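You operate a simulated robot arm through the tools that you are given. There is no shell and no other tool. Be economical: measure what you need, move in short steps, check, and stop when the job is done.

The job below is to be done with a simulated two-armed robot. You get a single attempt, and the scene is never put back.

JOB
Set the bar with the red lever to its yellow band, lock it, and set the yellow slide from it.
Fine: hold the bar while you pull; lay it along the fence, run the slide up till both ends touch, lock the red knob.

The check looks at the end state, three seconds after you hand in, the way a careful person would. Anything else that was tipped, shoved, dropped, spilled or broken makes it a failure.

ROBOT AND FRAMES
Two 6-joint arms with two-finger parallel grippers on one trunk, on a base that drives. Base frame: it is fixed to the floor where the robot stands at the start and does not move with it; the origin is under the middle of the robot, x ahead of it, y to its left, z up; the surface under the hand at the start is at about z = 840. Readings come in mm, rad, newtons and seconds.
The left shoulder is at the start at [70, 166, 1380], the right one opposite. With the tool pointing down near the work surface each hand reaches from about 400 to 820 mm from the robot's upright axis, wherever it stands, measured 20 degrees to its own side. Places, roughly: fence [700, -300, 800]; red lever on the grey bar [500, -300, 900]; sliding end of the grey bar [500, -300, 900]; small blue flap [800, 0, 1000]; small red flap [800, -100, 1000]; small red knob [700, 0, 900]; yellow slide [700, 0, 900]. Payload 3.91 kg a hand.
Tool frame (each hand has its own): the origin (TCP) lies between the finger pads and is the grasp point; the fingertips stand 30 mm ahead of it; z points along the fingers, y is the line along which they close. The gripper opens to 110 mm. The fingers are 20 mm wide and 10 mm thick; the gripper's body (48 by 112 mm) begins 55 mm behind the TCP.
Orientation is told as [roll, pitch, yaw] about the base's x, y, z axes, in that order, counted from this pose: with the fingers straight down and closing along the base's y, the tool's x points along the base's -x, its y along +y and its z along -z.

CONTROLS
- The arms move only by the tool send_rows. It takes "left_rows", "right_rows" or both (then of equal length, played together; a hand with none holds still); each is text: rows parted by semicolons, each of 7 numbers parted by spaces: the shift along the tool's x, y, z in mm, then the turn, a rotation vector about the tool's x, y, z in rad, then the opening, from 0 (shut) to 1 (fully open). In form: tx ty tz ax ay az grip; .... A call has 1 to 12 rows; each row is the pose to reach, as a shift and turn from the pose commanded when the call began, along the tool's axes at that moment. Rows are played at 5 a second. More than 50 mm and 0.15 rad between two rows, or a gripper value outside its range, and nothing of the call is played. A pose out of reach is approached as far as the arm can. The call stops where the force on the tool passes 40 N (or 10 N more than at its start, if that is more) or the arm is blocked; 0.2 s more then pass. Each finger travels about 108 mm/s and halts on what it meets, pressing with about 37 N; the grip force reading is that of the motor and also rises with nothing between the fingers. The clock runs only during rows and for 0.2 s after the last one: add rows that repeat a pose to give the fingers time. The reply holds the time, the measured pose of the TCP, the force on the tool along the base axes, the opening and the grip force, in the units named above and with some noise, with the torque about the TCP (base axes, N m) and any sound that the robot's microphone picked up.
- Cameras (640 x 400 px; columns grow to the right, rows downward): "scene" is now at [103.8, -20.6, 1567.4]; the picture's right is [-0.38, -0.92, 0.00], its down [-0.84, 0.35, -0.41] and it looks along [0.38, -0.15, -0.91] (base axes); focal length 214 px, centre (320, 200). "left" rides on the left gripper at [77, -7, -115] in its tool frame; the picture's right is [0.09, 1.00, 0.00], its down [-0.80, 0.07, -0.59] and it looks along [-0.59, 0.05, 0.80] (tool axes); focal length 270 px, centre (320, 200). "right" rides on the right gripper at [77, 7, -114] in its tool frame; the picture's right is [-0.09, 1.00, 0.00], its down [-0.80, -0.07, -0.59] and it looks along [-0.59, -0.05, 0.80] (tool axes); focal length 270 px, centre (320, 200). There is no depth. A picture from a camera that has moved, and an enlarged one, comes with that camera's place and axes in the base frame and with its lens.
- grab_frame(camera): a new picture of that camera. No time passes.
- lift_body(by): slides the trunk up (or, below 0, down) by that many mm; the arms and the scene camera ride with it, the base frame stays. It gives what a move gives, with no picture.
- drive_base(legs): drives the robot by 1 to 6 legs, each [ahead, left, turn to the left] in mm, mm and rad, along the robot's own axes; the way and the turn of a leg run together, so that a leg with both is an arc; at most 1500 mm and 3.142 rad a leg. The arms and the cameras ride along, it lands a little off, and it stops where it bumps. It gives what a move gives.
- head_to(pan, tilt): turns the head with the scene camera to pan (to the left, within 1.501 rad either way) and tilt (down, from -0.506 to 1.204), counted from straight ahead of the robot. It gives what a move gives.
- zoom(camera, box): a new picture of the part [left, top, right, bottom] of that camera's present view, enlarged. No time passes.
- hand_in(): hands the job in; it is judged then, once.

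Work in short steps. Places have to be worked out from the pictures, the camera data and where the tool is seen: move nearer, look again, correct. Check each grasp and each placing, and mend what went wrong. You have 120 turns and 88 pictures in all, those below and enlarged ones among them. Open the grippers and draw the arms clear of the work before you hand the job in, unless the task says otherwise; then end with one line.

The tools are called as name(argument=value, ...) on one line, values as JSON. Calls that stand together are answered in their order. send_rows: Moves the arms, as the interface text tells. Its arguments: {"type":"object","properties":{"left_rows":{"type":"string"},"right_rows":{"type":"string"}},"required":[]} The other tools are called the same way: lift_body (by) slides the trunk up or down; drive_base (legs) drives the base; head_to (pan, tilt) turns the head that bears the scene camera; grab_frame (camera) takes a picture; zoom (camera, box) takes an enlarged picture of a part of a camera's view; hand_in () hands the job in.

At the start:

```text
time: 0.0
left_position: [82.7, 310.4, 432.3]
left_tool_rot: [0.078, -0.1, -0.032]
left_contact_force: [0.6, -0.4, 0.2]
left_torque: [0.0, -0.01, 0.01]
left_finger_gap: 110.1
left_gripper_force: 0.1
right_position: [486.4, -492.8, 1213.9]
right_tool_rot: [0.0, 0.001, 0.001]
right_contact_force: [0.0, 0.0, -0.2]
right_torque: [0.01, 0.0, 0.03]
right_finger_gap: 109.9
right_gripper_force: 0.1
trunk travel left (down, up): [-875.0, 65.0]
robot x, y, heading: [0.1, 4.0, -0.003]
head pan, tilt: [-0.391, 1.152]
```

scene: 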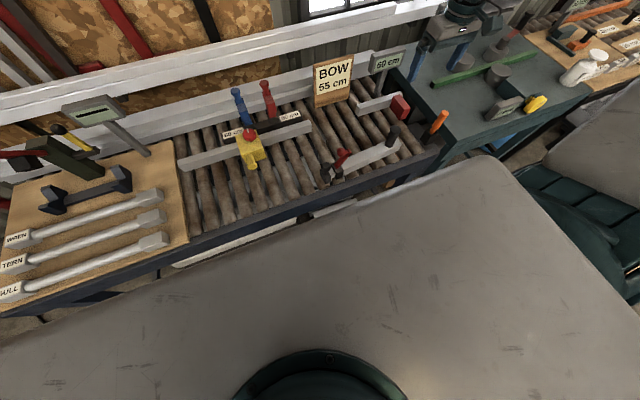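
right: 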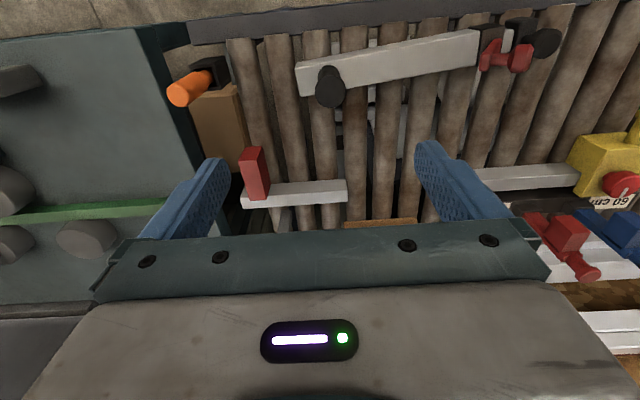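
left: 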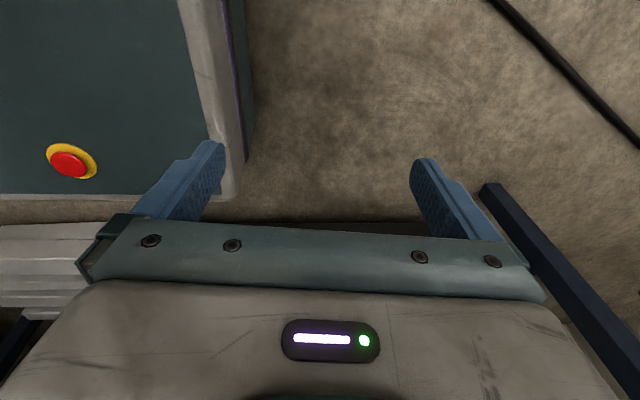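

I begin with enlarged views of the saw bench: the bar with the red lever, the yellow slide and the fence.

zoom(camera="scene", box=[170, 50, 450, 225])

zoom(camera="right", box=[220, 0, 640, 262])

```text
2.29 times, centred on (310, 138) of scene
camera zoom: at [103.8, -20.6, 1567.4], right [-0.38, -0.92, 0.0], down [-0.84, 0.35, -0.41], along [0.38, -0.15, -0.91], focal length 490 px, centre (343, 343)
```

zoom: 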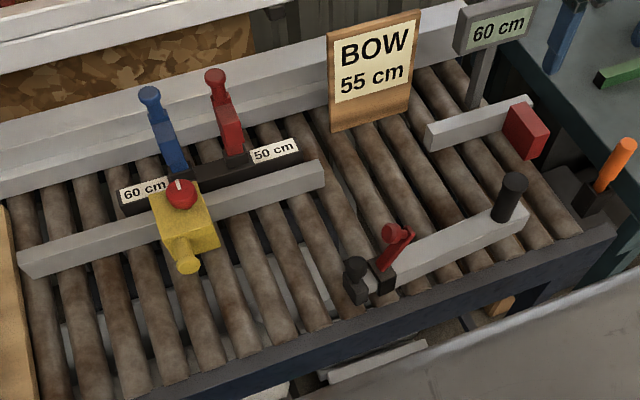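

```text
1.52 times, centred on (430, 131) of right
camera zoom: at [409.5, -485.4, 1327.9], right [0.09, 1.0, 0.0], down [0.8, -0.07, 0.59], along [0.59, -0.05, -0.8], focal length 412 px, centre (152, 305)
```

zoom: 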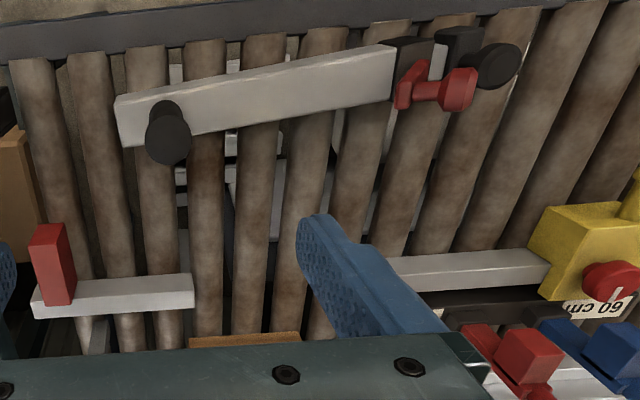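

The bar seems closed, about 330 mm long, with the lever head at its left end. I turn the head to get better views.

head_to(pan=-0.35, tilt=0.85)

grab_frame(camera="scene")

zoom(camera="scene", box=[300, 190, 460, 290])

zoom(camera="scene", box=[170, 160, 330, 260])

```text
time: 0.8
left_position: [82.0, 311.1, 432.4]
left_tool_rot: [0.078, -0.1, -0.031]
left_contact_force: [0.2, 0.0, -0.2]
left_torque: [0.02, -0.01, -0.01]
left_finger_gap: 109.6
left_gripper_force: 0.0
right_position: [485.3, -492.2, 1214.1]
right_tool_rot: [0.001, -0.001, 0.0]
right_contact_force: [0.8, -0.3, -0.8]
right_torque: [0.02, 0.0, -0.01]
right_finger_gap: 110.1
right_gripper_force: 0.2
trunk travel left (down, up): [-875.0, 65.0]
robot x, y, heading: [2.0, 1.6, -0.002]
head pan, tilt: [-0.351, 0.85]
```

```text
82 pictures are left
camera scene: at [122.2, -25.0, 1588.3], right [-0.34, -0.94, 0.0], down [-0.71, 0.26, -0.66], along [0.62, -0.23, -0.75], focal length 214 px, centre (320, 200)
```

scene: 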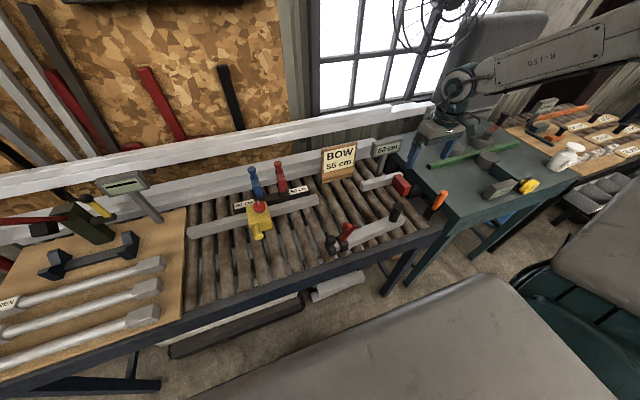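

```text
4.00 times, centred on (380, 240) of scene
camera zoom: at [122.2, -25.0, 1588.3], right [-0.34, -0.94, 0.0], down [-0.71, 0.26, -0.66], along [0.62, -0.23, -0.75], focal length 858 px, centre (80, 40)
```

zoom: 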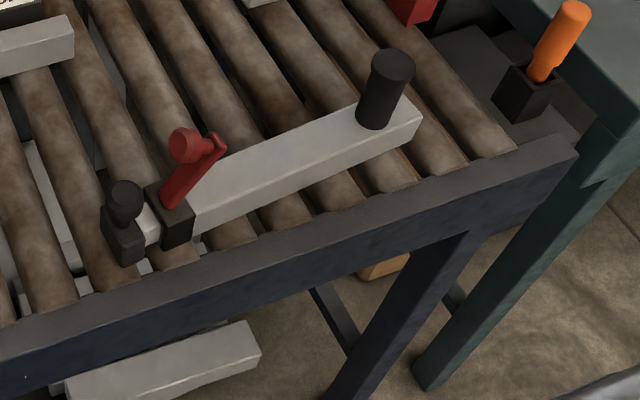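

```text
4.00 times, centred on (250, 210) of scene
camera zoom: at [122.2, -25.0, 1588.3], right [-0.34, -0.94, 0.0], down [-0.71, 0.26, -0.66], along [0.62, -0.23, -0.75], focal length 858 px, centre (600, 160)
```

zoom: 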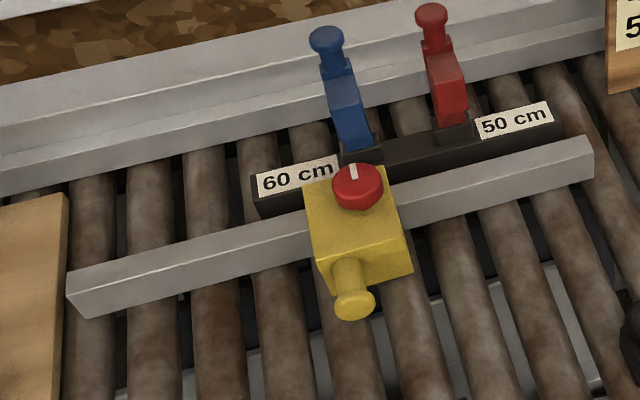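

The flaps stand upright, the slide is on its rail, and the red knob has a white mark. The left hand is low beside the robot, so I look there before moving it.

head_to(pan=1.0, tilt=1.0)

grab_frame(camera="scene")

```text
time: 2.3
left_position: [82.0, 310.6, 432.3]
left_tool_rot: [0.077, -0.099, -0.032]
left_contact_force: [0.5, 0.1, -0.4]
left_torque: [-0.01, -0.01, 0.04]
left_finger_gap: 110.2
left_gripper_force: 0.1
right_position: [486.6, -491.9, 1213.8]
right_tool_rot: [0.0, -0.001, 0.0]
right_contact_force: [0.0, 0.0, -1.3]
right_torque: [0.0, -0.02, -0.01]
right_finger_gap: 109.9
right_gripper_force: 0.1
trunk travel left (down, up): [-875.0, 65.0]
robot x, y, heading: [4.5, -2.3, 0.002]
head pan, tilt: [1.0, 1.0]
```

```text
79 pictures are left
camera scene: at [86.5, 60.5, 1577.3], right [0.84, -0.54, 0.0], down [-0.46, -0.71, -0.54], along [0.29, 0.45, -0.84], focal length 214 px, centre (320, 200)
```

scene: 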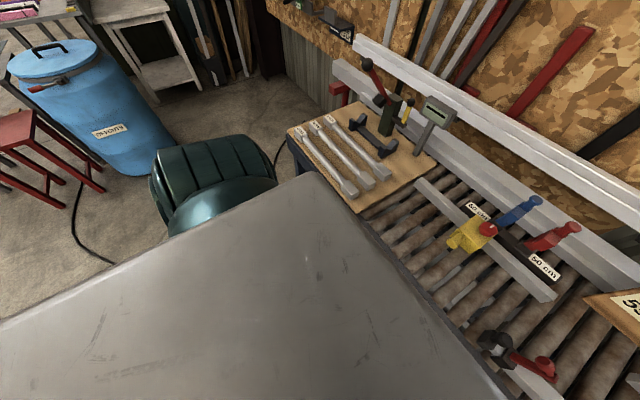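

The left arm hangs clear of the bench. I raise it in steps.

send_rows(left_rows="0 0 -45 0 0 0 1; 0 0 -90 0 0 0 1; 0 0 -135 0 0 0 1; 0 0 -180 0 0 0 1; 0 0 -225 0 0 0 1; 0 0 -270 0 0 0 1; 0 0 -315 0 0 0 1; 0 0 -360 0 0 0 1; 0 0 -405 0 0 0 1; 0 0 -450 0 0 0 1")

grab_frame(camera="left")

```text
time: 4.5
left_position: [55.5, 275.0, 873.3]
left_tool_rot: [0.077, -0.096, -0.032]
left_contact_force: [-0.2, 0.2, -0.3]
left_torque: [0.05, 0.01, 0.0]
left_finger_gap: 109.9
left_gripper_force: 0.0
left hand out of reach, approached as far as the arm can: row 10
right_position: [485.7, -494.0, 1213.6]
right_tool_rot: [-0.001, 0.001, 0.001]
right_contact_force: [0.0, -0.2, -0.1]
right_torque: [0.0, -0.01, 0.03]
right_finger_gap: 110.3
right_gripper_force: 0.1
trunk travel left (down, up): [-875.0, 65.0]
robot x, y, heading: [0.4, -0.2, 0.001]
head pan, tilt: [1.0, 1.0]
```

```text
78 pictures are left
camera left: at [-32.2, 262.8, 978.3], right [-0.06, 1.0, 0.07], down [0.74, 0.0, 0.67], along [0.67, 0.09, -0.74], focal length 270 px, centre (320, 200)
```

left: 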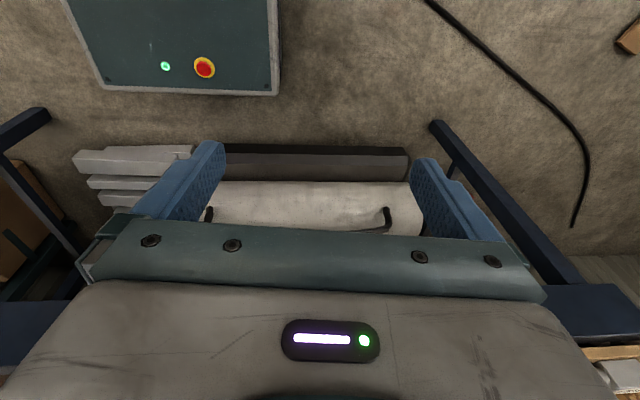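

The view is upside down: the picture's bottom is ahead. I raise the hand further while moving ahead, staying above and in front of the bench.

send_rows(left_rows="-25 0 -35 0 0 0 1; -50 0 -70 0 0 0 1; -75 0 -105 0 0 0 1; -100 0 -140 0 0 0 1; -125 0 -175 0 0 0 1; -150 0 -210 0 0 0 1; -180 0 -240 0 0 0 1; -215 0 -260 0 0 0 1; -250 0 -280 0 0 0 1; -285 0 -300 0 0 0 1; -320 0 -310 0 0 0 1; -355 0 -310 0 0 0 1")

head_to(pan=-0.2, tilt=1.0)

grab_frame(camera="scene")

```text
time: 6.5
left_position: [284.5, 250.4, 994.9]
left_tool_rot: [0.218, -0.076, -0.089]
left_contact_force: [-0.4, -0.2, 1.0]
left_torque: [-0.03, 0.0, 0.01]
left_finger_gap: 109.7
left_gripper_force: 0.0
left hand out of reach, approached as far as the arm can: row 2, 3, 4, 5, 6, 7, 8, 9
right_position: [486.7, -490.6, 1215.2]
right_tool_rot: [-0.001, 0.0, -0.001]
right_contact_force: [0.3, -0.5, -0.1]
right_torque: [-0.02, 0.01, -0.01]
right_finger_gap: 110.0
right_gripper_force: 0.0
trunk travel left (down, up): [-875.0, 65.0]
robot x, y, heading: [0.4, 1.3, -0.004]
head pan, tilt: [1.0, 1.0]
stopped in row 9 (left hand): the arm was blocked; the commanded pose is now the measured one
```

```text
time: 7.9
left_position: [283.5, 247.5, 995.9]
left_tool_rot: [0.22, -0.076, -0.091]
left_contact_force: [0.5, 0.1, 0.7]
left_torque: [0.02, 0.02, -0.01]
left_finger_gap: 110.1
left_gripper_force: 0.0
right_position: [485.7, -492.9, 1212.9]
right_tool_rot: [0.0, 0.0, 0.001]
right_contact_force: [-0.5, 0.1, 0.1]
right_torque: [-0.01, -0.02, 0.0]
right_finger_gap: 110.1
right_gripper_force: 0.1
trunk travel left (down, up): [-875.0, 65.0]
robot x, y, heading: [-1.4, -1.8, -0.003]
head pan, tilt: [-0.201, 1.0]
```

```text
77 pictures are left
camera scene: at [117.1, -12.3, 1577.3], right [-0.2, -0.98, 0.0], down [-0.82, 0.17, -0.54], along [0.53, -0.11, -0.84], focal length 214 px, centre (320, 200)
```

scene: 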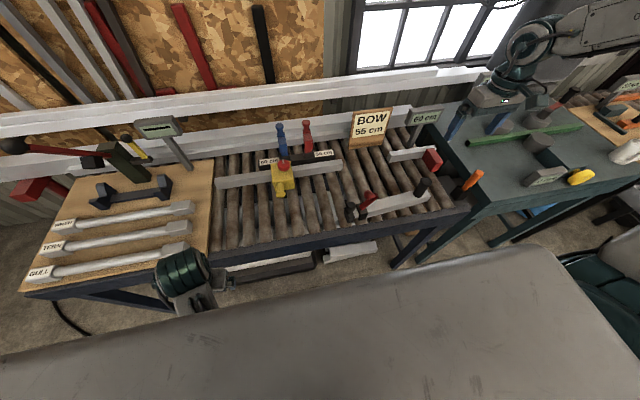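

The arm folded near its inner limit. I carry on ahead and outward, then up.

send_rows(left_rows="-30 0 -5 0.04 0 0 1; -60 0 -10 0.08 0 0 1; -90 0 -15 0.12 0 0 1; -120 0 -30 0.16 0 0 1; -150 0 -50 0.2 0 0 1; -165 0 -80 0.2 0 0 1; -175 0 -110 0.2 0 0 1; -185 0 -140 0.2 0 0 1; -185 0 -140 0.2 0 0 1")

```text
time: 9.0
left_position: [391.7, 225.8, 969.6]
left_tool_rot: [0.207, -0.055, -0.108]
left_contact_force: [0.0, 0.4, -0.7]
left_torque: [0.01, 0.04, -0.01]
left_finger_gap: 110.0
left_gripper_force: 0.0
left hand out of reach, approached as far as the arm can: row 1, 2, 3, 4, 5
right_position: [487.8, -493.6, 1212.9]
right_tool_rot: [0.001, 0.001, 0.0]
right_contact_force: [0.1, -0.6, 0.0]
right_torque: [0.02, 0.0, 0.02]
right_finger_gap: 110.0
right_gripper_force: 0.1
trunk travel left (down, up): [-875.0, 65.0]
robot x, y, heading: [-2.0, 2.1, -0.001]
head pan, tilt: [-0.201, 1.0]
stopped in row 5 (left hand): the arm was blocked; the commanded pose is now the measured one
```

send_rows(left_rows="-30 10 0 0.05 0 0 1; -60 20 -10 0.1 0 0 1; -90 30 -20 0.15 0 0 1; -100 40 -50 0.2 0 0 1; -110 40 -80 0.2 0 0 1; -110 40 -110 0.2 0 0 1; -110 40 -110 0.2 0 0 1")

grab_frame(camera="scene")

```text
time: 10.6
left_position: [517.6, 243.3, 949.0]
left_tool_rot: [0.003, -0.057, -0.111]
left_contact_force: [-0.7, 0.1, -0.5]
left_torque: [-0.01, -0.06, -0.02]
left_finger_gap: 110.0
left_gripper_force: 0.0
left hand out of reach, approached as far as the arm can: row 1, 2, 3, 4, 5, 6, 7
right_position: [485.5, -493.5, 1213.5]
right_tool_rot: [0.0, 0.0, 0.0]
right_contact_force: [0.9, 0.4, -0.2]
right_torque: [-0.04, 0.0, -0.01]
right_finger_gap: 110.1
right_gripper_force: 0.0
trunk travel left (down, up): [-875.0, 65.0]
robot x, y, heading: [0.7, -1.6, -0.006]
head pan, tilt: [-0.201, 1.0]
```

```text
76 pictures are left
camera scene: at [117.5, -11.6, 1577.2], right [-0.2, -0.98, 0.0], down [-0.82, 0.17, -0.54], along [0.53, -0.11, -0.84], focal length 214 px, centre (320, 200)
```

scene: 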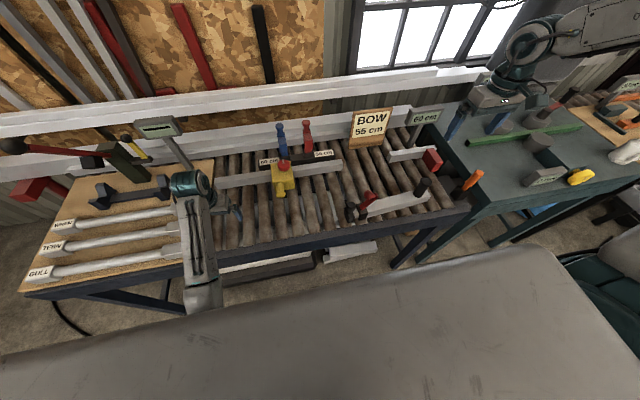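

The left hand holds at z 949 and seems limited upward with its low elbow. I test an outward move to see whether it rises.

send_rows(left_rows="-20 0 0 0 0 0 1; -40 0 0 0 0 0 1; -60 0 0 0 0 0 1; -60 0 0 0 0 0 1")

head_to(pan=0.6, tilt=1.1)

grab_frame(camera="scene")

```text
time: 11.6
left_position: [576.9, 236.2, 948.6]
left_tool_rot: [0.005, -0.055, -0.109]
left_contact_force: [-0.2, -0.1, -0.3]
left_torque: [0.02, 0.01, -0.03]
left_finger_gap: 110.0
left_gripper_force: 0.1
right_position: [486.0, -493.8, 1214.7]
right_tool_rot: [-0.002, 0.001, 0.0]
right_contact_force: [0.3, -0.3, 0.6]
right_torque: [0.03, -0.01, 0.0]
right_finger_gap: 109.8
right_gripper_force: 0.1
trunk travel left (down, up): [-875.0, 65.0]
robot x, y, heading: [1.1, -0.5, 0.002]
head pan, tilt: [-0.201, 1.0]
```

```text
time: 12.8
left_position: [576.4, 237.5, 948.8]
left_tool_rot: [0.005, -0.054, -0.11]
left_contact_force: [0.1, -0.2, 0.6]
left_torque: [-0.02, 0.0, 0.05]
left_finger_gap: 110.0
left_gripper_force: 0.0
right_position: [484.9, -492.0, 1213.0]
right_tool_rot: [0.0, 0.001, 0.001]
right_contact_force: [-0.1, -0.3, -0.5]
right_torque: [0.01, 0.0, 0.0]
right_finger_gap: 110.1
right_gripper_force: 0.1
trunk travel left (down, up): [-875.0, 65.0]
robot x, y, heading: [-1.5, 0.2, 0.005]
head pan, tilt: [0.6, 1.1]
```

```text
75 pictures are left
camera scene: at [101.0, 37.5, 1570.7], right [0.56, -0.83, 0.0], down [-0.74, -0.5, -0.45], along [0.37, 0.26, -0.89], focal length 214 px, centre (320, 200)
```

scene: 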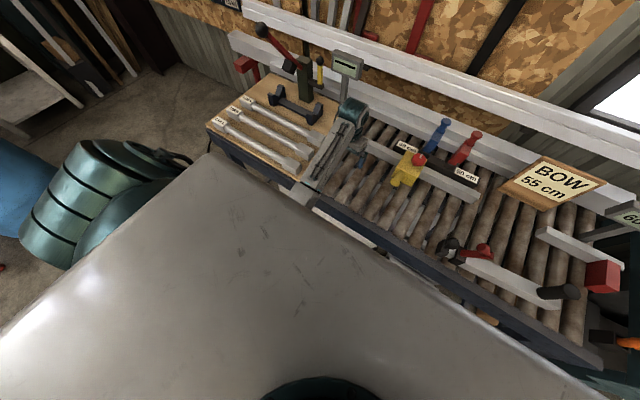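

No more reach warnings at x 577. Now I try going up.

send_rows(left_rows="0 0 -25 0 0 0 1; 0 0 -50 0 0 0 1; 0 0 -75 0 0 0 1; 0 0 -100 0 0 0 1; 0 0 -130 0 0 0 1; 0 0 -160 0 0 0 1; 0 0 -160 0 0 0 1")

```text
time: 14.4
left_position: [625.0, 236.6, 995.8]
left_tool_rot: [0.004, -0.056, -0.11]
left_contact_force: [0.1, -0.3, -1.4]
left_torque: [0.03, -0.04, -0.01]
left_finger_gap: 110.0
left_gripper_force: 0.0
left hand out of reach, approached as far as the arm can: row 2, 3, 4, 5, 6, 7
right_position: [486.6, -491.9, 1213.8]
right_tool_rot: [0.0, -0.001, 0.001]
right_contact_force: [0.2, 0.3, 0.0]
right_torque: [-0.02, 0.01, -0.03]
right_finger_gap: 110.1
right_gripper_force: 0.0
trunk travel left (down, up): [-875.0, 65.0]
robot x, y, heading: [4.8, -2.9, 0.002]
head pan, tilt: [0.6, 1.1]
```

Height is limited with this elbow, so I lift the trunk 60 mm. I then bring the left hand back to x≈480 and the right hand inward before driving.

lift_body(by=60)

send_rows(left_rows="20 0 50 0 0 0 1; 40 0 95 0 0 0 1; 60 0 100 0 0 0 1; 80 0 100 0 0 0 1; 100 0 100 0 0 0 1; 100 0 100 0 0 0 1", right_rows="0 30 0 0 0 0 1; 0 60 0 0 0 0 1; 0 90 0 0 0 0 1; 0 120 0 0 0 0 1; 0 150 0 0 0 0 1; 0 150 0 0 0 0 1")

```text
time: 15.4
left_position: [624.9, 236.3, 1055.6]
left_tool_rot: [0.004, -0.056, -0.111]
left_contact_force: [0.1, 0.1, 0.6]
left_torque: [-0.02, 0.03, 0.0]
left_finger_gap: 110.1
left_gripper_force: 0.0
right_position: [485.8, -492.5, 1272.6]
right_tool_rot: [0.0, 0.0, 0.001]
right_contact_force: [0.1, 0.0, 0.1]
right_torque: [0.02, -0.02, 0.02]
right_finger_gap: 110.1
right_gripper_force: 0.0
trunk travel left (down, up): [-935.0, 5.0]
robot x, y, heading: [-1.1, 0.4, 0.001]
head pan, tilt: [0.6, 1.1]
```

```text
refused: row 1 steps farther than a row can; nothing moved
```

send_rows(left_rows="20 0 30 0 0 0 1; 40 0 60 0 0 0 1; 60 0 90 0 0 0 1; 80 0 100 0 0 0 1; 100 0 100 0 0 0 1; 120 0 100 0 0 0 1; 120 0 100 0 0 0 1", right_rows="0 30 0 0 0 0 1; 0 60 0 0 0 0 1; 0 90 0 0 0 0 1; 0 120 0 0 0 0 1; 0 150 0 0 0 0 1; 0 150 0 0 0 0 1; 0 150 0 0 0 0 1")

```text
time: 17.0
left_position: [511.2, 250.1, 949.4]
left_tool_rot: [0.003, -0.056, -0.11]
left_contact_force: [-0.2, 0.1, -0.9]
left_torque: [-0.02, 0.01, 0.01]
left_finger_gap: 109.9
left_gripper_force: 0.1
right_position: [470.9, -374.4, 1273.7]
right_tool_rot: [0.001, -0.001, 0.001]
right_contact_force: [-0.5, 0.5, -0.7]
right_torque: [0.01, 0.0, 0.0]
right_finger_gap: 110.1
right_gripper_force: 0.1
right hand out of reach, approached as far as the arm can: row 4, 5, 6, 7
trunk travel left (down, up): [-935.0, 5.0]
robot x, y, heading: [0.0, 2.9, -0.005]
head pan, tilt: [0.6, 1.1]
```

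Both hands are clear, so I drive 200 mm to the right.

drive_base(legs=[[0, -200, 0]])

head_to(pan=-0.1, tilt=0.95)

grab_frame(camera="scene")

grab_frame(camera="right")

grab_frame(camera="left")

```text
time: 18.6
left_position: [510.3, 53.6, 948.6]
left_tool_rot: [0.0, -0.057, -0.11]
left_contact_force: [-0.2, 1.8, 0.3]
left_torque: [-0.01, 0.0, 0.0]
left_finger_gap: 109.9
left_gripper_force: 0.1
right_position: [470.0, -570.7, 1274.0]
right_tool_rot: [-0.004, -0.001, 0.002]
right_contact_force: [-0.4, 0.8, -0.2]
right_torque: [-0.05, 0.01, -0.02]
right_finger_gap: 110.1
right_gripper_force: 0.0
trunk travel left (down, up): [-935.0, 5.0]
robot x, y, heading: [3.0, -199.1, 0.004]
head pan, tilt: [0.6, 1.1]
```

```text
time: 19.6
left_position: [510.7, 49.9, 950.3]
left_tool_rot: [0.004, -0.056, -0.111]
left_contact_force: [-0.2, 0.4, -0.3]
left_torque: [-0.01, -0.03, 0.04]
left_finger_gap: 110.0
left_gripper_force: 0.1
right_position: [469.0, -576.0, 1273.0]
right_tool_rot: [0.0, -0.001, 0.001]
right_contact_force: [-0.2, 0.3, -0.8]
right_torque: [-0.02, -0.01, -0.01]
right_finger_gap: 110.0
right_gripper_force: 0.0
trunk travel left (down, up): [-935.0, 5.0]
robot x, y, heading: [0.2, -200.9, 0.002]
head pan, tilt: [-0.099, 0.949]
```

```text
74 pictures are left
camera scene: at [121.3, -205.4, 1640.8], right [-0.1, -1.0, 0.0], down [-0.81, 0.08, -0.58], along [0.58, -0.06, -0.81], focal length 214 px, centre (320, 200)
```

scene: 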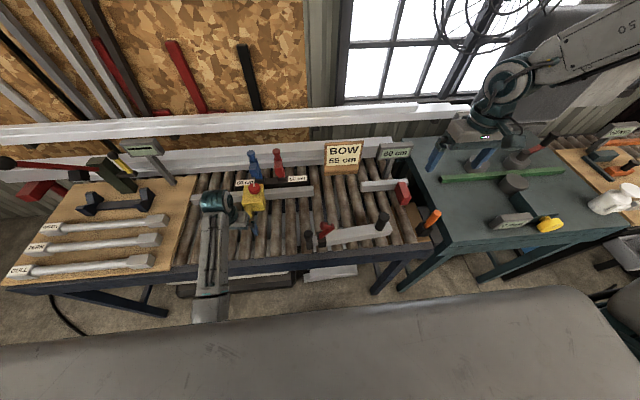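

```text
73 pictures are left
camera right: at [392.9, -568.8, 1387.1], right [0.09, 1.0, 0.0], down [0.8, -0.07, 0.59], along [0.59, -0.05, -0.8], focal length 270 px, centre (320, 200)
```

right: 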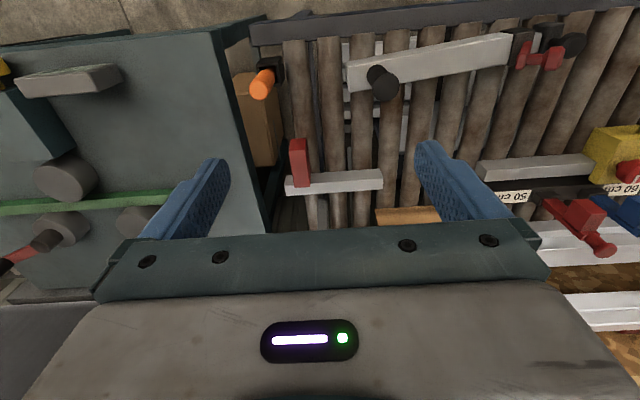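

```text
72 pictures are left
camera left: at [427.1, 52.3, 1060.0], right [0.02, 1.0, 0.0], down [0.77, -0.02, 0.64], along [0.64, -0.01, -0.77], focal length 270 px, centre (320, 200)
```

left: 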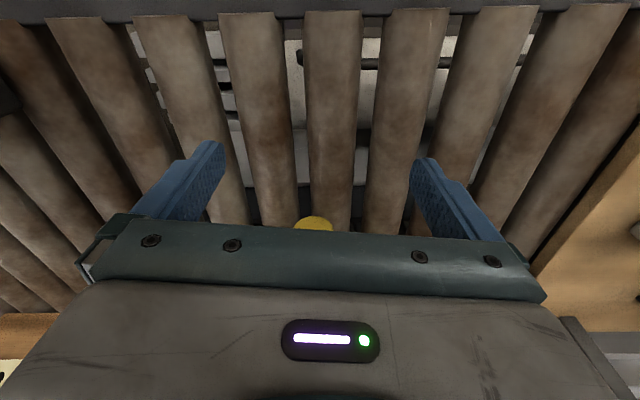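

I zoom both cameras on the bar to triangulate it.

zoom(camera="scene", box=[290, 170, 450, 270])

zoom(camera="right", box=[240, 0, 640, 250])

```text
4.00 times, centred on (370, 220) of scene
camera zoom: at [121.3, -205.4, 1640.8], right [-0.1, -1.0, 0.0], down [-0.81, 0.08, -0.58], along [0.58, -0.06, -0.81], focal length 858 px, centre (120, 120)
```

zoom: 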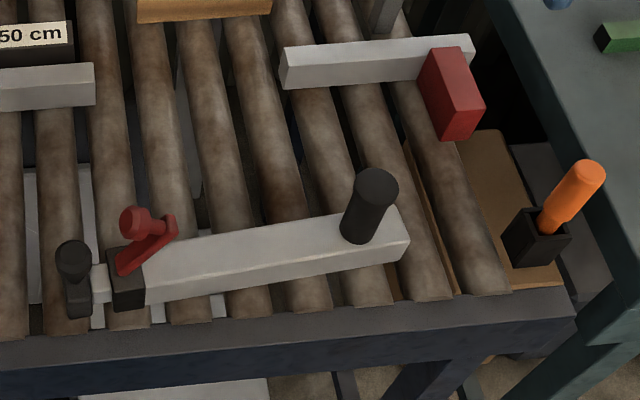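

```text
1.60 times, centred on (440, 125) of right
camera zoom: at [392.9, -568.8, 1387.1], right [0.09, 1.0, 0.0], down [0.8, -0.07, 0.59], along [0.59, -0.05, -0.8], focal length 432 px, centre (128, 320)
```

zoom: 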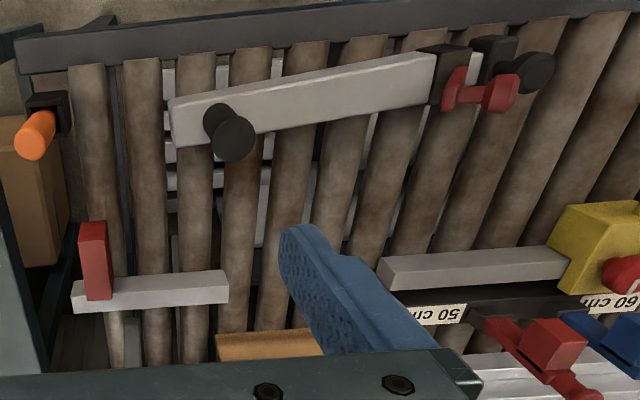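

Triangulated: fixed handle top ≈ (503,-479,972), sliding-end knob top ≈ (478,-200,936), lever knob about (485,-255,965). I bring the right hand over for a close look.

send_rows(right_rows="0 25 20 0 0 0 1; 0 55 40 0 0 0 1; 0 85 60 0 0 0 1; 0 115 80 0 0 0 1; 0 145 100 0 0 0 1; 0 175 120 0 0 0 1; 0 205 140 0 0 0 1; 0 235 155 0 0 0 1; 0 235 155 0 0 0 1")

grab_frame(camera="right")

```text
time: 21.6
left_position: [511.2, 50.1, 948.7]
left_tool_rot: [0.005, -0.058, -0.109]
left_contact_force: [-0.3, 0.5, -1.0]
left_torque: [-0.03, 0.01, 0.01]
left_finger_gap: 110.1
left_gripper_force: 0.0
right_position: [383.9, -534.3, 1155.8]
right_tool_rot: [0.001, -0.001, 0.001]
right_contact_force: [0.7, -0.1, -0.8]
right_torque: [0.05, 0.01, 0.0]
right_finger_gap: 109.9
right_gripper_force: 0.1
right hand out of reach, approached as far as the arm can: row 1, 2, 3, 4, 5, 6, 7, 8, 9
trunk travel left (down, up): [-935.0, 5.0]
robot x, y, heading: [3.8, -194.6, 0.001]
head pan, tilt: [-0.099, 0.949]
```

```text
69 pictures are left
camera right: at [306.5, -527.8, 1269.1], right [0.09, 1.0, 0.0], down [0.8, -0.07, 0.59], along [0.59, -0.05, -0.8], focal length 270 px, centre (320, 200)
```

right: 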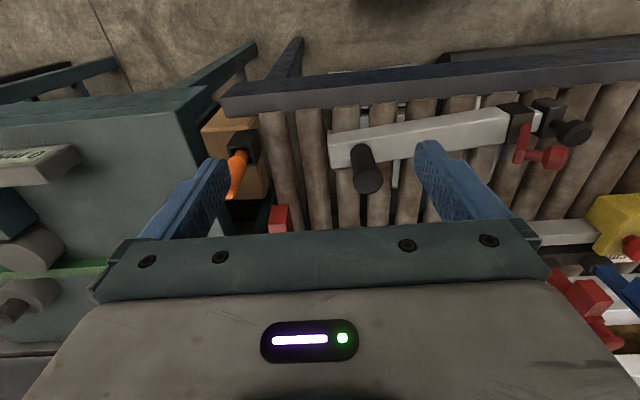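

send_rows(right_rows="-30 0 5 0 0 0 1; -60 10 10 0 0 0 1; -90 30 15 0 0 0 1; -110 55 20 0 0 0 1; -120 80 25 0 0 0 1; -130 110 30 0 0 0 1; -130 140 35 0 0 0 1; -130 170 40 0 0 0 1; -130 170 40 0 0 0 1")

zoom(camera="right", box=[240, 0, 640, 250])

```text
time: 23.6
left_position: [511.2, 51.0, 949.6]
left_tool_rot: [0.005, -0.057, -0.11]
left_contact_force: [-0.8, 0.5, 0.0]
left_torque: [0.01, -0.03, -0.05]
left_finger_gap: 110.2
left_gripper_force: 0.1
right_position: [415.7, -553.4, 1145.0]
right_tool_rot: [0.002, 0.0, -0.001]
right_contact_force: [-0.4, -0.5, 0.3]
right_torque: [0.02, 0.01, 0.0]
right_finger_gap: 110.0
right_gripper_force: 0.1
right hand out of reach, approached as far as the arm can: row 1, 2, 3, 4, 5, 6, 7, 8, 9
trunk travel left (down, up): [-935.0, 5.0]
robot x, y, heading: [-2.7, -197.6, 0.001]
head pan, tilt: [-0.099, 0.949]
```

```text
1.60 times, centred on (440, 125) of right
camera zoom: at [339.3, -545.4, 1258.7], right [0.09, 1.0, 0.0], down [0.8, -0.07, 0.59], along [0.59, -0.05, -0.8], focal length 432 px, centre (128, 320)
```

zoom: 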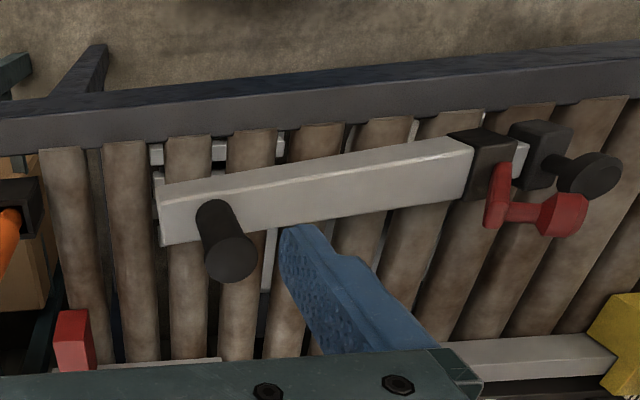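

The hand lagged behind its command. I send a zero row to see whether the stored command is the unreachable one.

send_rows(right_rows="0 0 0 0 0 0 1")

```text
time: 24.0
left_position: [510.2, 51.0, 949.9]
left_tool_rot: [0.003, -0.059, -0.11]
left_contact_force: [-0.9, 0.4, -0.1]
left_torque: [-0.03, 0.01, 0.0]
left_finger_gap: 109.8
left_gripper_force: 0.0
right_position: [415.9, -552.5, 1145.1]
right_tool_rot: [0.003, -0.001, 0.002]
right_contact_force: [0.1, 0.1, 0.6]
right_torque: [0.03, -0.03, 0.02]
right_finger_gap: 110.1
right_gripper_force: 0.0
trunk travel left (down, up): [-935.0, 5.0]
robot x, y, heading: [1.1, -199.8, -0.002]
head pan, tilt: [-0.099, 0.949]
```

Commanded equals actual now. I go lower and further ahead before moving inward.

send_rows(right_rows="-25 0 25 0 0 0 1; -50 0 45 0 0 0 1; -75 0 60 0 0 0 1; -100 20 70 0 0 0 1; -110 50 75 0 0 0 1; -110 80 75 0 0 0 1; -110 110 75 0 0 0 1; -110 110 75 0 0 0 1")

zoom(camera="right", box=[240, 0, 640, 250])

```text
time: 25.8
left_position: [510.9, 50.8, 949.5]
left_tool_rot: [0.005, -0.056, -0.109]
left_contact_force: [0.1, -0.2, 0.8]
left_torque: [0.0, 0.01, 0.02]
left_finger_gap: 110.2
left_gripper_force: 0.2
right_position: [455.6, -581.6, 1107.2]
right_tool_rot: [0.002, 0.0, 0.004]
right_contact_force: [1.1, -0.6, 0.8]
right_torque: [-0.03, 0.0, 0.01]
right_finger_gap: 109.9
right_gripper_force: 0.1
right hand out of reach, approached as far as the arm can: row 1, 2, 3, 4, 5, 6, 7, 8
trunk travel left (down, up): [-935.0, 5.0]
robot x, y, heading: [2.7, -198.8, 0.001]
head pan, tilt: [-0.099, 0.949]
```

```text
1.60 times, centred on (440, 125) of right
camera zoom: at [378.4, -575.0, 1220.8], right [0.09, 1.0, 0.0], down [0.8, -0.07, 0.59], along [0.59, -0.05, -0.8], focal length 432 px, centre (128, 320)
```

zoom: 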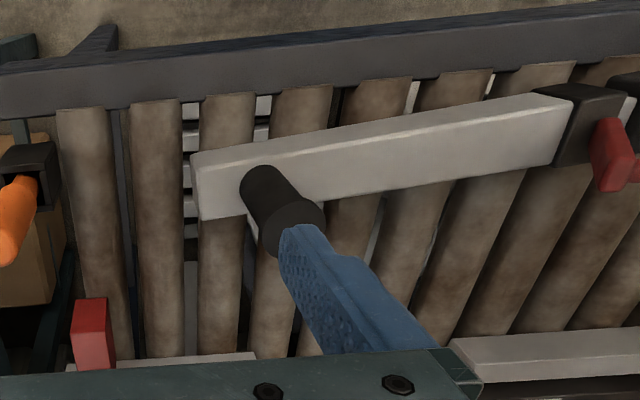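

The right arm's bearing from its shoulder sticks at about 28° outward, which suggests a wrist limit. I test swinging inward with the tool yawing along.

send_rows(right_rows="0 0 0 0 0 -0.12 1; 0 0 0 0 0 -0.24 1; 0 30 0 0 0 -0.36 1; 0 60 0 0 0 -0.45 1; 0 90 0 0 0 -0.45 1; 0 90 0 0 0 -0.45 1")

```text
time: 27.2
left_position: [511.4, 49.3, 950.4]
left_tool_rot: [0.005, -0.056, -0.109]
left_contact_force: [0.1, -0.2, 0.4]
left_torque: [0.01, -0.02, -0.04]
left_finger_gap: 110.1
left_gripper_force: 0.0
right_position: [425.7, -562.9, 1115.4]
right_tool_rot: [0.003, -0.003, 0.452]
right_contact_force: [0.4, 0.2, 0.1]
right_torque: [-0.01, 0.01, -0.01]
right_finger_gap: 110.0
right_gripper_force: 0.1
right hand out of reach, approached as far as the arm can: row 3, 4, 5, 6
trunk travel left (down, up): [-935.0, 5.0]
robot x, y, heading: [2.7, -199.7, -0.003]
head pan, tilt: [-0.099, 0.949]
```

Yaw is not the limit. I undo it, then go lower along the same bearing and try inward again nearer the work height.

send_rows(right_rows="0 0 15 0 0 0.14 1; 0 0 30 0 0 0.28 1; 0 0 45 0 0 0.42 1; 0 0 60 0 0 0.455 1; 0 0 80 0 0 0.455 1; 0 0 100 0 0 0.455 1; 0 0 100 0 0 0.455 1")

send_rows(right_rows="0 20 0 0 0 0 1; 0 40 0 0 0 0 1; 0 40 0 0 0 0 1")

```text
time: 28.8
left_position: [510.5, 52.3, 950.2]
left_tool_rot: [0.003, -0.058, -0.109]
left_contact_force: [1.0, -0.1, -0.1]
left_torque: [0.01, -0.03, 0.03]
left_finger_gap: 109.8
left_gripper_force: 0.1
right_position: [416.0, -582.5, 1029.1]
right_tool_rot: [0.001, -0.003, -0.005]
right_contact_force: [0.0, 0.1, 0.5]
right_torque: [0.0, -0.03, 0.01]
right_finger_gap: 109.9
right_gripper_force: 0.0
right hand out of reach, approached as far as the arm can: row 2, 3, 4, 5, 6, 7
trunk travel left (down, up): [-935.0, 5.0]
robot x, y, heading: [-0.4, -201.3, 0.0]
head pan, tilt: [-0.099, 0.949]
```

```text
time: 29.6
left_position: [510.3, 50.7, 949.0]
left_tool_rot: [0.004, -0.055, -0.112]
left_contact_force: [0.4, -0.1, 0.6]
left_torque: [-0.01, 0.02, 0.01]
left_finger_gap: 109.9
left_gripper_force: 0.1
right_position: [398.8, -569.1, 1037.2]
right_tool_rot: [0.002, 0.001, -0.007]
right_contact_force: [-0.8, 0.3, 0.5]
right_torque: [0.02, -0.03, 0.0]
right_finger_gap: 109.9
right_gripper_force: 0.1
right hand out of reach, approached as far as the arm can: row 1, 2, 3
trunk travel left (down, up): [-935.0, 5.0]
robot x, y, heading: [-2.2, -197.6, 0.002]
head pan, tilt: [-0.099, 0.949]
```

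The limit looks like a fixed plane through the right shoulder, so a joint stop. I look at the right arm's configuration.

head_to(pan=-1.0, tilt=0.6)

grab_frame(camera="scene")

head_to(pan=0.4, tilt=1.2)

grab_frame(camera="scene")

```text
time: 30.8
left_position: [509.9, 51.6, 949.8]
left_tool_rot: [0.005, -0.057, -0.11]
left_contact_force: [0.4, -0.1, 0.7]
left_torque: [0.02, 0.01, -0.01]
left_finger_gap: 110.2
left_gripper_force: 0.1
right_position: [400.3, -570.5, 1038.3]
right_tool_rot: [0.001, 0.001, -0.004]
right_contact_force: [0.0, 0.2, -0.6]
right_torque: [0.01, 0.02, 0.0]
right_finger_gap: 110.0
right_gripper_force: 0.0
trunk travel left (down, up): [-935.0, 5.0]
robot x, y, heading: [4.3, -201.3, -0.0]
head pan, tilt: [-1.0, 0.6]
```

```text
66 pictures are left
camera scene: at [96.7, -271.8, 1669.3], right [-0.84, -0.54, 0.0], down [-0.31, 0.48, -0.82], along [0.45, -0.69, -0.57], focal length 214 px, centre (320, 200)
```

scene: 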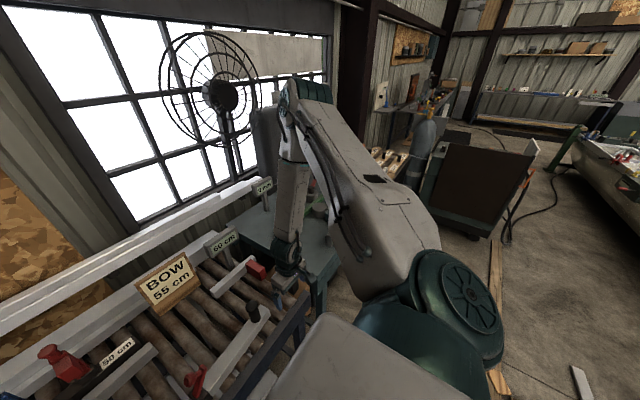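

```text
time: 32.4
left_position: [510.2, 50.5, 949.9]
left_tool_rot: [0.004, -0.059, -0.108]
left_contact_force: [-0.2, 0.0, -0.3]
left_torque: [0.01, 0.0, 0.01]
left_finger_gap: 109.9
left_gripper_force: 0.1
right_position: [400.3, -570.4, 1037.6]
right_tool_rot: [0.003, 0.001, -0.002]
right_contact_force: [0.3, -0.6, -0.1]
right_torque: [0.01, 0.04, -0.01]
right_finger_gap: 109.9
right_gripper_force: 0.0
trunk travel left (down, up): [-935.0, 5.0]
robot x, y, heading: [-0.3, -201.6, 0.003]
head pan, tilt: [0.4, 1.201]
```

```text
65 pictures are left
camera scene: at [100.5, -175.8, 1624.7], right [0.39, -0.92, 0.0], down [-0.86, -0.36, -0.36], along [0.33, 0.14, -0.93], focal length 214 px, centre (320, 200)
```

scene: 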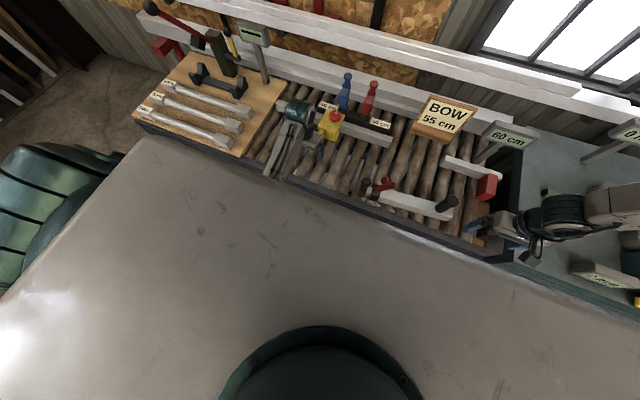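

The limit fits an abduction stop of the right arm in its elbow-up pose. The left arm's elbow-down pose may be freer, so I test it moving inward.

send_rows(left_rows="0 -25 0 0 0 0 1; 0 -50 0 0 0 0 1; 0 -75 0 0 0 0 1; 0 -75 0 0 0 0 1")

```text
time: 33.4
left_position: [502.5, -22.6, 950.8]
left_tool_rot: [0.004, -0.058, -0.11]
left_contact_force: [0.9, 0.7, -0.5]
left_torque: [0.01, 0.02, -0.01]
left_finger_gap: 110.1
left_gripper_force: 0.0
right_position: [400.3, -568.3, 1037.6]
right_tool_rot: [0.001, -0.001, -0.003]
right_contact_force: [-0.1, -0.9, -0.9]
right_torque: [0.01, -0.01, 0.01]
right_finger_gap: 110.1
right_gripper_force: 0.2
trunk travel left (down, up): [-935.0, 5.0]
robot x, y, heading: [-0.0, -198.3, -0.004]
head pan, tilt: [0.4, 1.201]
```

The left arm is free there. With heading 0 and the robot near y≈-40, the right arm's stop still lets it reach both the handle and the fence, so I drive left 160 mm.

drive_base(legs=[[0, 160, 0]])

send_rows(left_rows="0 -40 -15 0 0 0.055 1; 0 -80 -30 0 0 0.11 1; 0 -120 -30 0 0 0.11 1; 0 -160 -30 0 0 0.11 1; 0 -200 -30 0 0 0.11 1; 0 -200 -30 0 0 0.11 1")

```text
time: 34.8
left_position: [502.7, 135.0, 949.5]
left_tool_rot: [0.008, -0.056, -0.109]
left_contact_force: [0.1, -0.6, 0.0]
left_torque: [0.04, 0.0, -0.01]
left_finger_gap: 110.0
left_gripper_force: 0.1
right_position: [400.9, -412.5, 1036.4]
right_tool_rot: [0.004, 0.0, -0.003]
right_contact_force: [-0.8, -0.2, -0.3]
right_torque: [0.01, 0.01, 0.0]
right_finger_gap: 110.1
right_gripper_force: 0.0
trunk travel left (down, up): [-935.0, 5.0]
robot x, y, heading: [-0.7, -37.2, -0.0]
head pan, tilt: [0.4, 1.201]
```

```text
time: 35.5
left_position: [500.3, 146.6, 959.6]
left_tool_rot: [0.165, -0.024, -0.202]
left_contact_force: [-0.4, 0.1, -0.3]
left_torque: [-0.02, -0.02, 0.0]
left_finger_gap: 110.1
left_gripper_force: 0.0
left hand out of reach, approached as far as the arm can: row 2, 3
right_position: [400.1, -408.4, 1037.8]
right_tool_rot: [-0.001, 0.0, -0.002]
right_contact_force: [0.7, -0.5, -0.8]
right_torque: [-0.02, -0.01, 0.02]
right_finger_gap: 110.1
right_gripper_force: 0.2
trunk travel left (down, up): [-935.0, 5.0]
robot x, y, heading: [-1.1, -39.9, -0.005]
head pan, tilt: [0.4, 1.201]
stopped in row 3 (left hand): the arm was blocked; the commanded pose is now the measured one
```

I turned the yaw the wrong way and hit a wrist limit. I correct to the upright, zero-yaw pose before moving inward.

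send_rows(left_rows="0 0 5 0.04 -0.006 -0.06 1; 0 0 10 0.08 -0.012 -0.12 1; 0 0 10 0.12 -0.02 -0.18 1; 0 0 10 0.165 -0.024 -0.2 1; 0 0 10 0.165 -0.024 -0.2 1")

send_rows(left_rows="0 -40 0 0 0 0 1; 0 -80 0 0 0 0 1; 0 -120 0 0 0 0 1; 0 -160 0 0 0 0 1; 0 -200 0 0 0 0 1; 0 -200 0 0 0 0 1")

```text
time: 36.7
left_position: [500.9, 144.4, 950.9]
left_tool_rot: [-0.011, -0.064, -0.005]
left_contact_force: [0.5, 0.9, 0.7]
left_torque: [0.0, -0.01, 0.01]
left_finger_gap: 110.0
left_gripper_force: 0.0
right_position: [400.2, -409.5, 1038.6]
right_tool_rot: [0.003, -0.001, -0.005]
right_contact_force: [-0.1, -0.1, -0.2]
right_torque: [0.04, 0.04, 0.0]
right_finger_gap: 110.0
right_gripper_force: 0.1
trunk travel left (down, up): [-935.0, 5.0]
robot x, y, heading: [-2.5, -39.7, 0.0]
head pan, tilt: [0.4, 1.201]
```

```text
time: 37.5
left_position: [503.9, 137.0, 926.4]
left_tool_rot: [0.149, -0.058, 0.006]
left_contact_force: [0.3, 0.5, 0.5]
left_torque: [0.01, -0.02, -0.02]
left_finger_gap: 110.0
left_gripper_force: 0.1
left hand out of reach, approached as far as the arm can: row 3
right_position: [400.2, -407.3, 1037.9]
right_tool_rot: [0.001, 0.0, -0.005]
right_contact_force: [0.6, 0.0, -0.8]
right_torque: [0.01, -0.01, 0.0]
right_finger_gap: 109.9
right_gripper_force: 0.0
trunk travel left (down, up): [-935.0, 5.0]
robot x, y, heading: [-0.5, -39.0, 0.004]
head pan, tilt: [0.4, 1.201]
stopped in row 3 (left hand): the arm was blocked; the commanded pose is now the measured one
```

The left wrist hits a limit going inward at zero yaw. A round knob can be gripped at any yaw, so I try with positive yaw, first righting the roll.

send_rows(left_rows="0 0 -8 0.05 0 -0.1 1; 0 0 -16 0.1 0 -0.2 1; 0 0 -24 0.145 0 -0.3 1; 0 0 -24 0.145 0 -0.4 1; 0 0 -24 0.145 0 -0.4 1")

send_rows(left_rows="0 -20 0 0 0 0 1; 0 -40 0 0 0 0 1; 0 -60 0 0 0 0 1; 0 -60 0 0 0 0 1")

grab_frame(camera="scene")

```text
time: 38.7
left_position: [501.3, 130.8, 949.9]
left_tool_rot: [-0.03, -0.081, 0.408]
left_contact_force: [0.2, -0.5, 0.5]
left_torque: [0.01, 0.01, 0.0]
left_finger_gap: 109.9
left_gripper_force: 0.0
right_position: [399.0, -408.3, 1037.6]
right_tool_rot: [0.002, -0.002, -0.004]
right_contact_force: [0.1, -0.1, -0.3]
right_torque: [0.03, -0.03, -0.01]
right_finger_gap: 109.8
right_gripper_force: 0.1
trunk travel left (down, up): [-935.0, 5.0]
robot x, y, heading: [-1.1, -39.1, 0.001]
head pan, tilt: [0.4, 1.201]
```

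```text
time: 39.9
left_position: [517.9, 125.8, 934.0]
left_tool_rot: [0.059, -0.1, 0.412]
left_contact_force: [-1.0, -0.2, -0.1]
left_torque: [0.0, -0.01, -0.04]
left_finger_gap: 109.9
left_gripper_force: 0.0
right_position: [400.4, -408.1, 1037.0]
right_tool_rot: [0.001, 0.0, -0.004]
right_contact_force: [-0.2, 0.6, 0.4]
right_torque: [-0.01, -0.04, 0.0]
right_finger_gap: 110.1
right_gripper_force: 0.1
trunk travel left (down, up): [-935.0, 5.0]
robot x, y, heading: [0.4, -39.5, 0.0]
head pan, tilt: [0.4, 1.201]
stopped in row 4 (left hand): the arm was blocked; the commanded pose is now the measured one
```

```text
64 pictures are left
camera scene: at [100.1, -15.1, 1624.7], right [0.39, -0.92, 0.0], down [-0.86, -0.36, -0.36], along [0.33, 0.14, -0.93], focal length 214 px, centre (320, 200)
```

scene: 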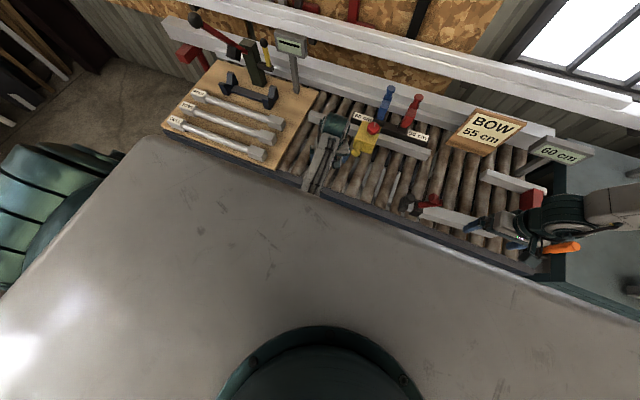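

The left arm gets blocked at its shoulder line, probably by the torso when folded. I back the robot off 200 mm, where the arms stretch further, and test the inward reach there.

drive_base(legs=[[-200, 0, 0]])

send_rows(left_rows="0 0 0 0.03 0 0.1 1; -15 5 -5 0.05 0 0.2 1; -40 5 -10 0.05 -0.05 0.3 1; -75 5 -15 0.05 -0.08 0.4 1; -110 5 -20 0.05 -0.1 0.4 1; -145 5 -20 0.05 -0.1 0.4 1; -180 5 -20 0.05 -0.1 0.4 1; -180 5 -20 0.05 -0.1 0.4 1")

```text
time: 41.5
left_position: [317.7, 123.4, 931.8]
left_tool_rot: [0.06, -0.097, 0.41]
left_contact_force: [0.6, -0.2, -0.3]
left_torque: [0.02, 0.01, 0.01]
left_finger_gap: 109.9
left_gripper_force: 0.0
right_position: [200.9, -411.3, 1036.5]
right_tool_rot: [0.001, 0.003, -0.006]
right_contact_force: [0.1, 0.3, 0.6]
right_torque: [0.01, 0.02, 0.01]
right_finger_gap: 109.9
right_gripper_force: 0.1
trunk travel left (down, up): [-935.0, 5.0]
robot x, y, heading: [-205.0, -37.5, 0.006]
head pan, tilt: [0.4, 1.201]
```

```text
time: 43.3
left_position: [477.8, 197.6, 970.9]
left_tool_rot: [0.066, -0.175, 0.003]
left_contact_force: [1.1, 0.7, 0.8]
left_torque: [0.01, -0.01, 0.02]
left_finger_gap: 110.0
left_gripper_force: 0.0
right_position: [197.2, -410.9, 1037.3]
right_tool_rot: [0.001, 0.0, -0.005]
right_contact_force: [0.3, 0.1, 0.2]
right_torque: [0.0, 0.02, 0.0]
right_finger_gap: 109.8
right_gripper_force: 0.1
trunk travel left (down, up): [-935.0, 5.0]
robot x, y, heading: [-197.9, -38.5, -0.002]
head pan, tilt: [0.4, 1.201]
```

send_rows(left_rows="0 -30 0 0.03 0.06 0 1; 0 -60 0 0.06 0.12 0 1; 0 -95 0 0.06 0.17 0 1; 0 -130 0 0.06 0.17 0 1; 0 -165 0 0.06 0.17 0 1; 0 -200 0 0.06 0.17 0 1; 0 -240 0 0.06 0.17 0 1; 0 -280 0 0.06 0.17 0 1; 0 -280 0 0.06 0.17 0 1")

grab_frame(camera="left")

```text
time: 45.3
left_position: [487.1, -65.1, 948.7]
left_tool_rot: [0.016, -0.005, 0.019]
left_contact_force: [0.0, 0.4, 0.5]
left_torque: [-0.02, 0.01, -0.02]
left_finger_gap: 110.0
left_gripper_force: 0.0
left hand out of reach, approached as far as the arm can: row 8, 9
right_position: [196.2, -408.7, 1038.1]
right_tool_rot: [0.002, -0.002, -0.005]
right_contact_force: [-0.7, -0.3, -0.3]
right_torque: [-0.03, 0.03, 0.01]
right_finger_gap: 109.7
right_gripper_force: 0.2
trunk travel left (down, up): [-935.0, 5.0]
robot x, y, heading: [-201.6, -42.4, 0.002]
head pan, tilt: [0.4, 1.201]
```

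```text
63 pictures are left
camera left: at [411.6, -74.9, 1062.7], right [-0.11, 0.99, 0.02], down [0.8, 0.08, 0.6], along [0.59, 0.08, -0.8], focal length 270 px, centre (320, 200)
```

left: 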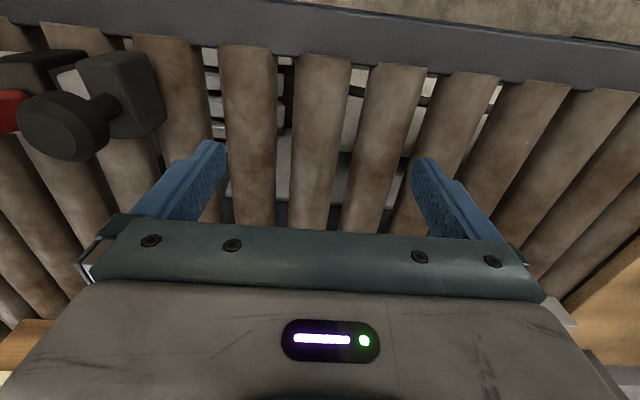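

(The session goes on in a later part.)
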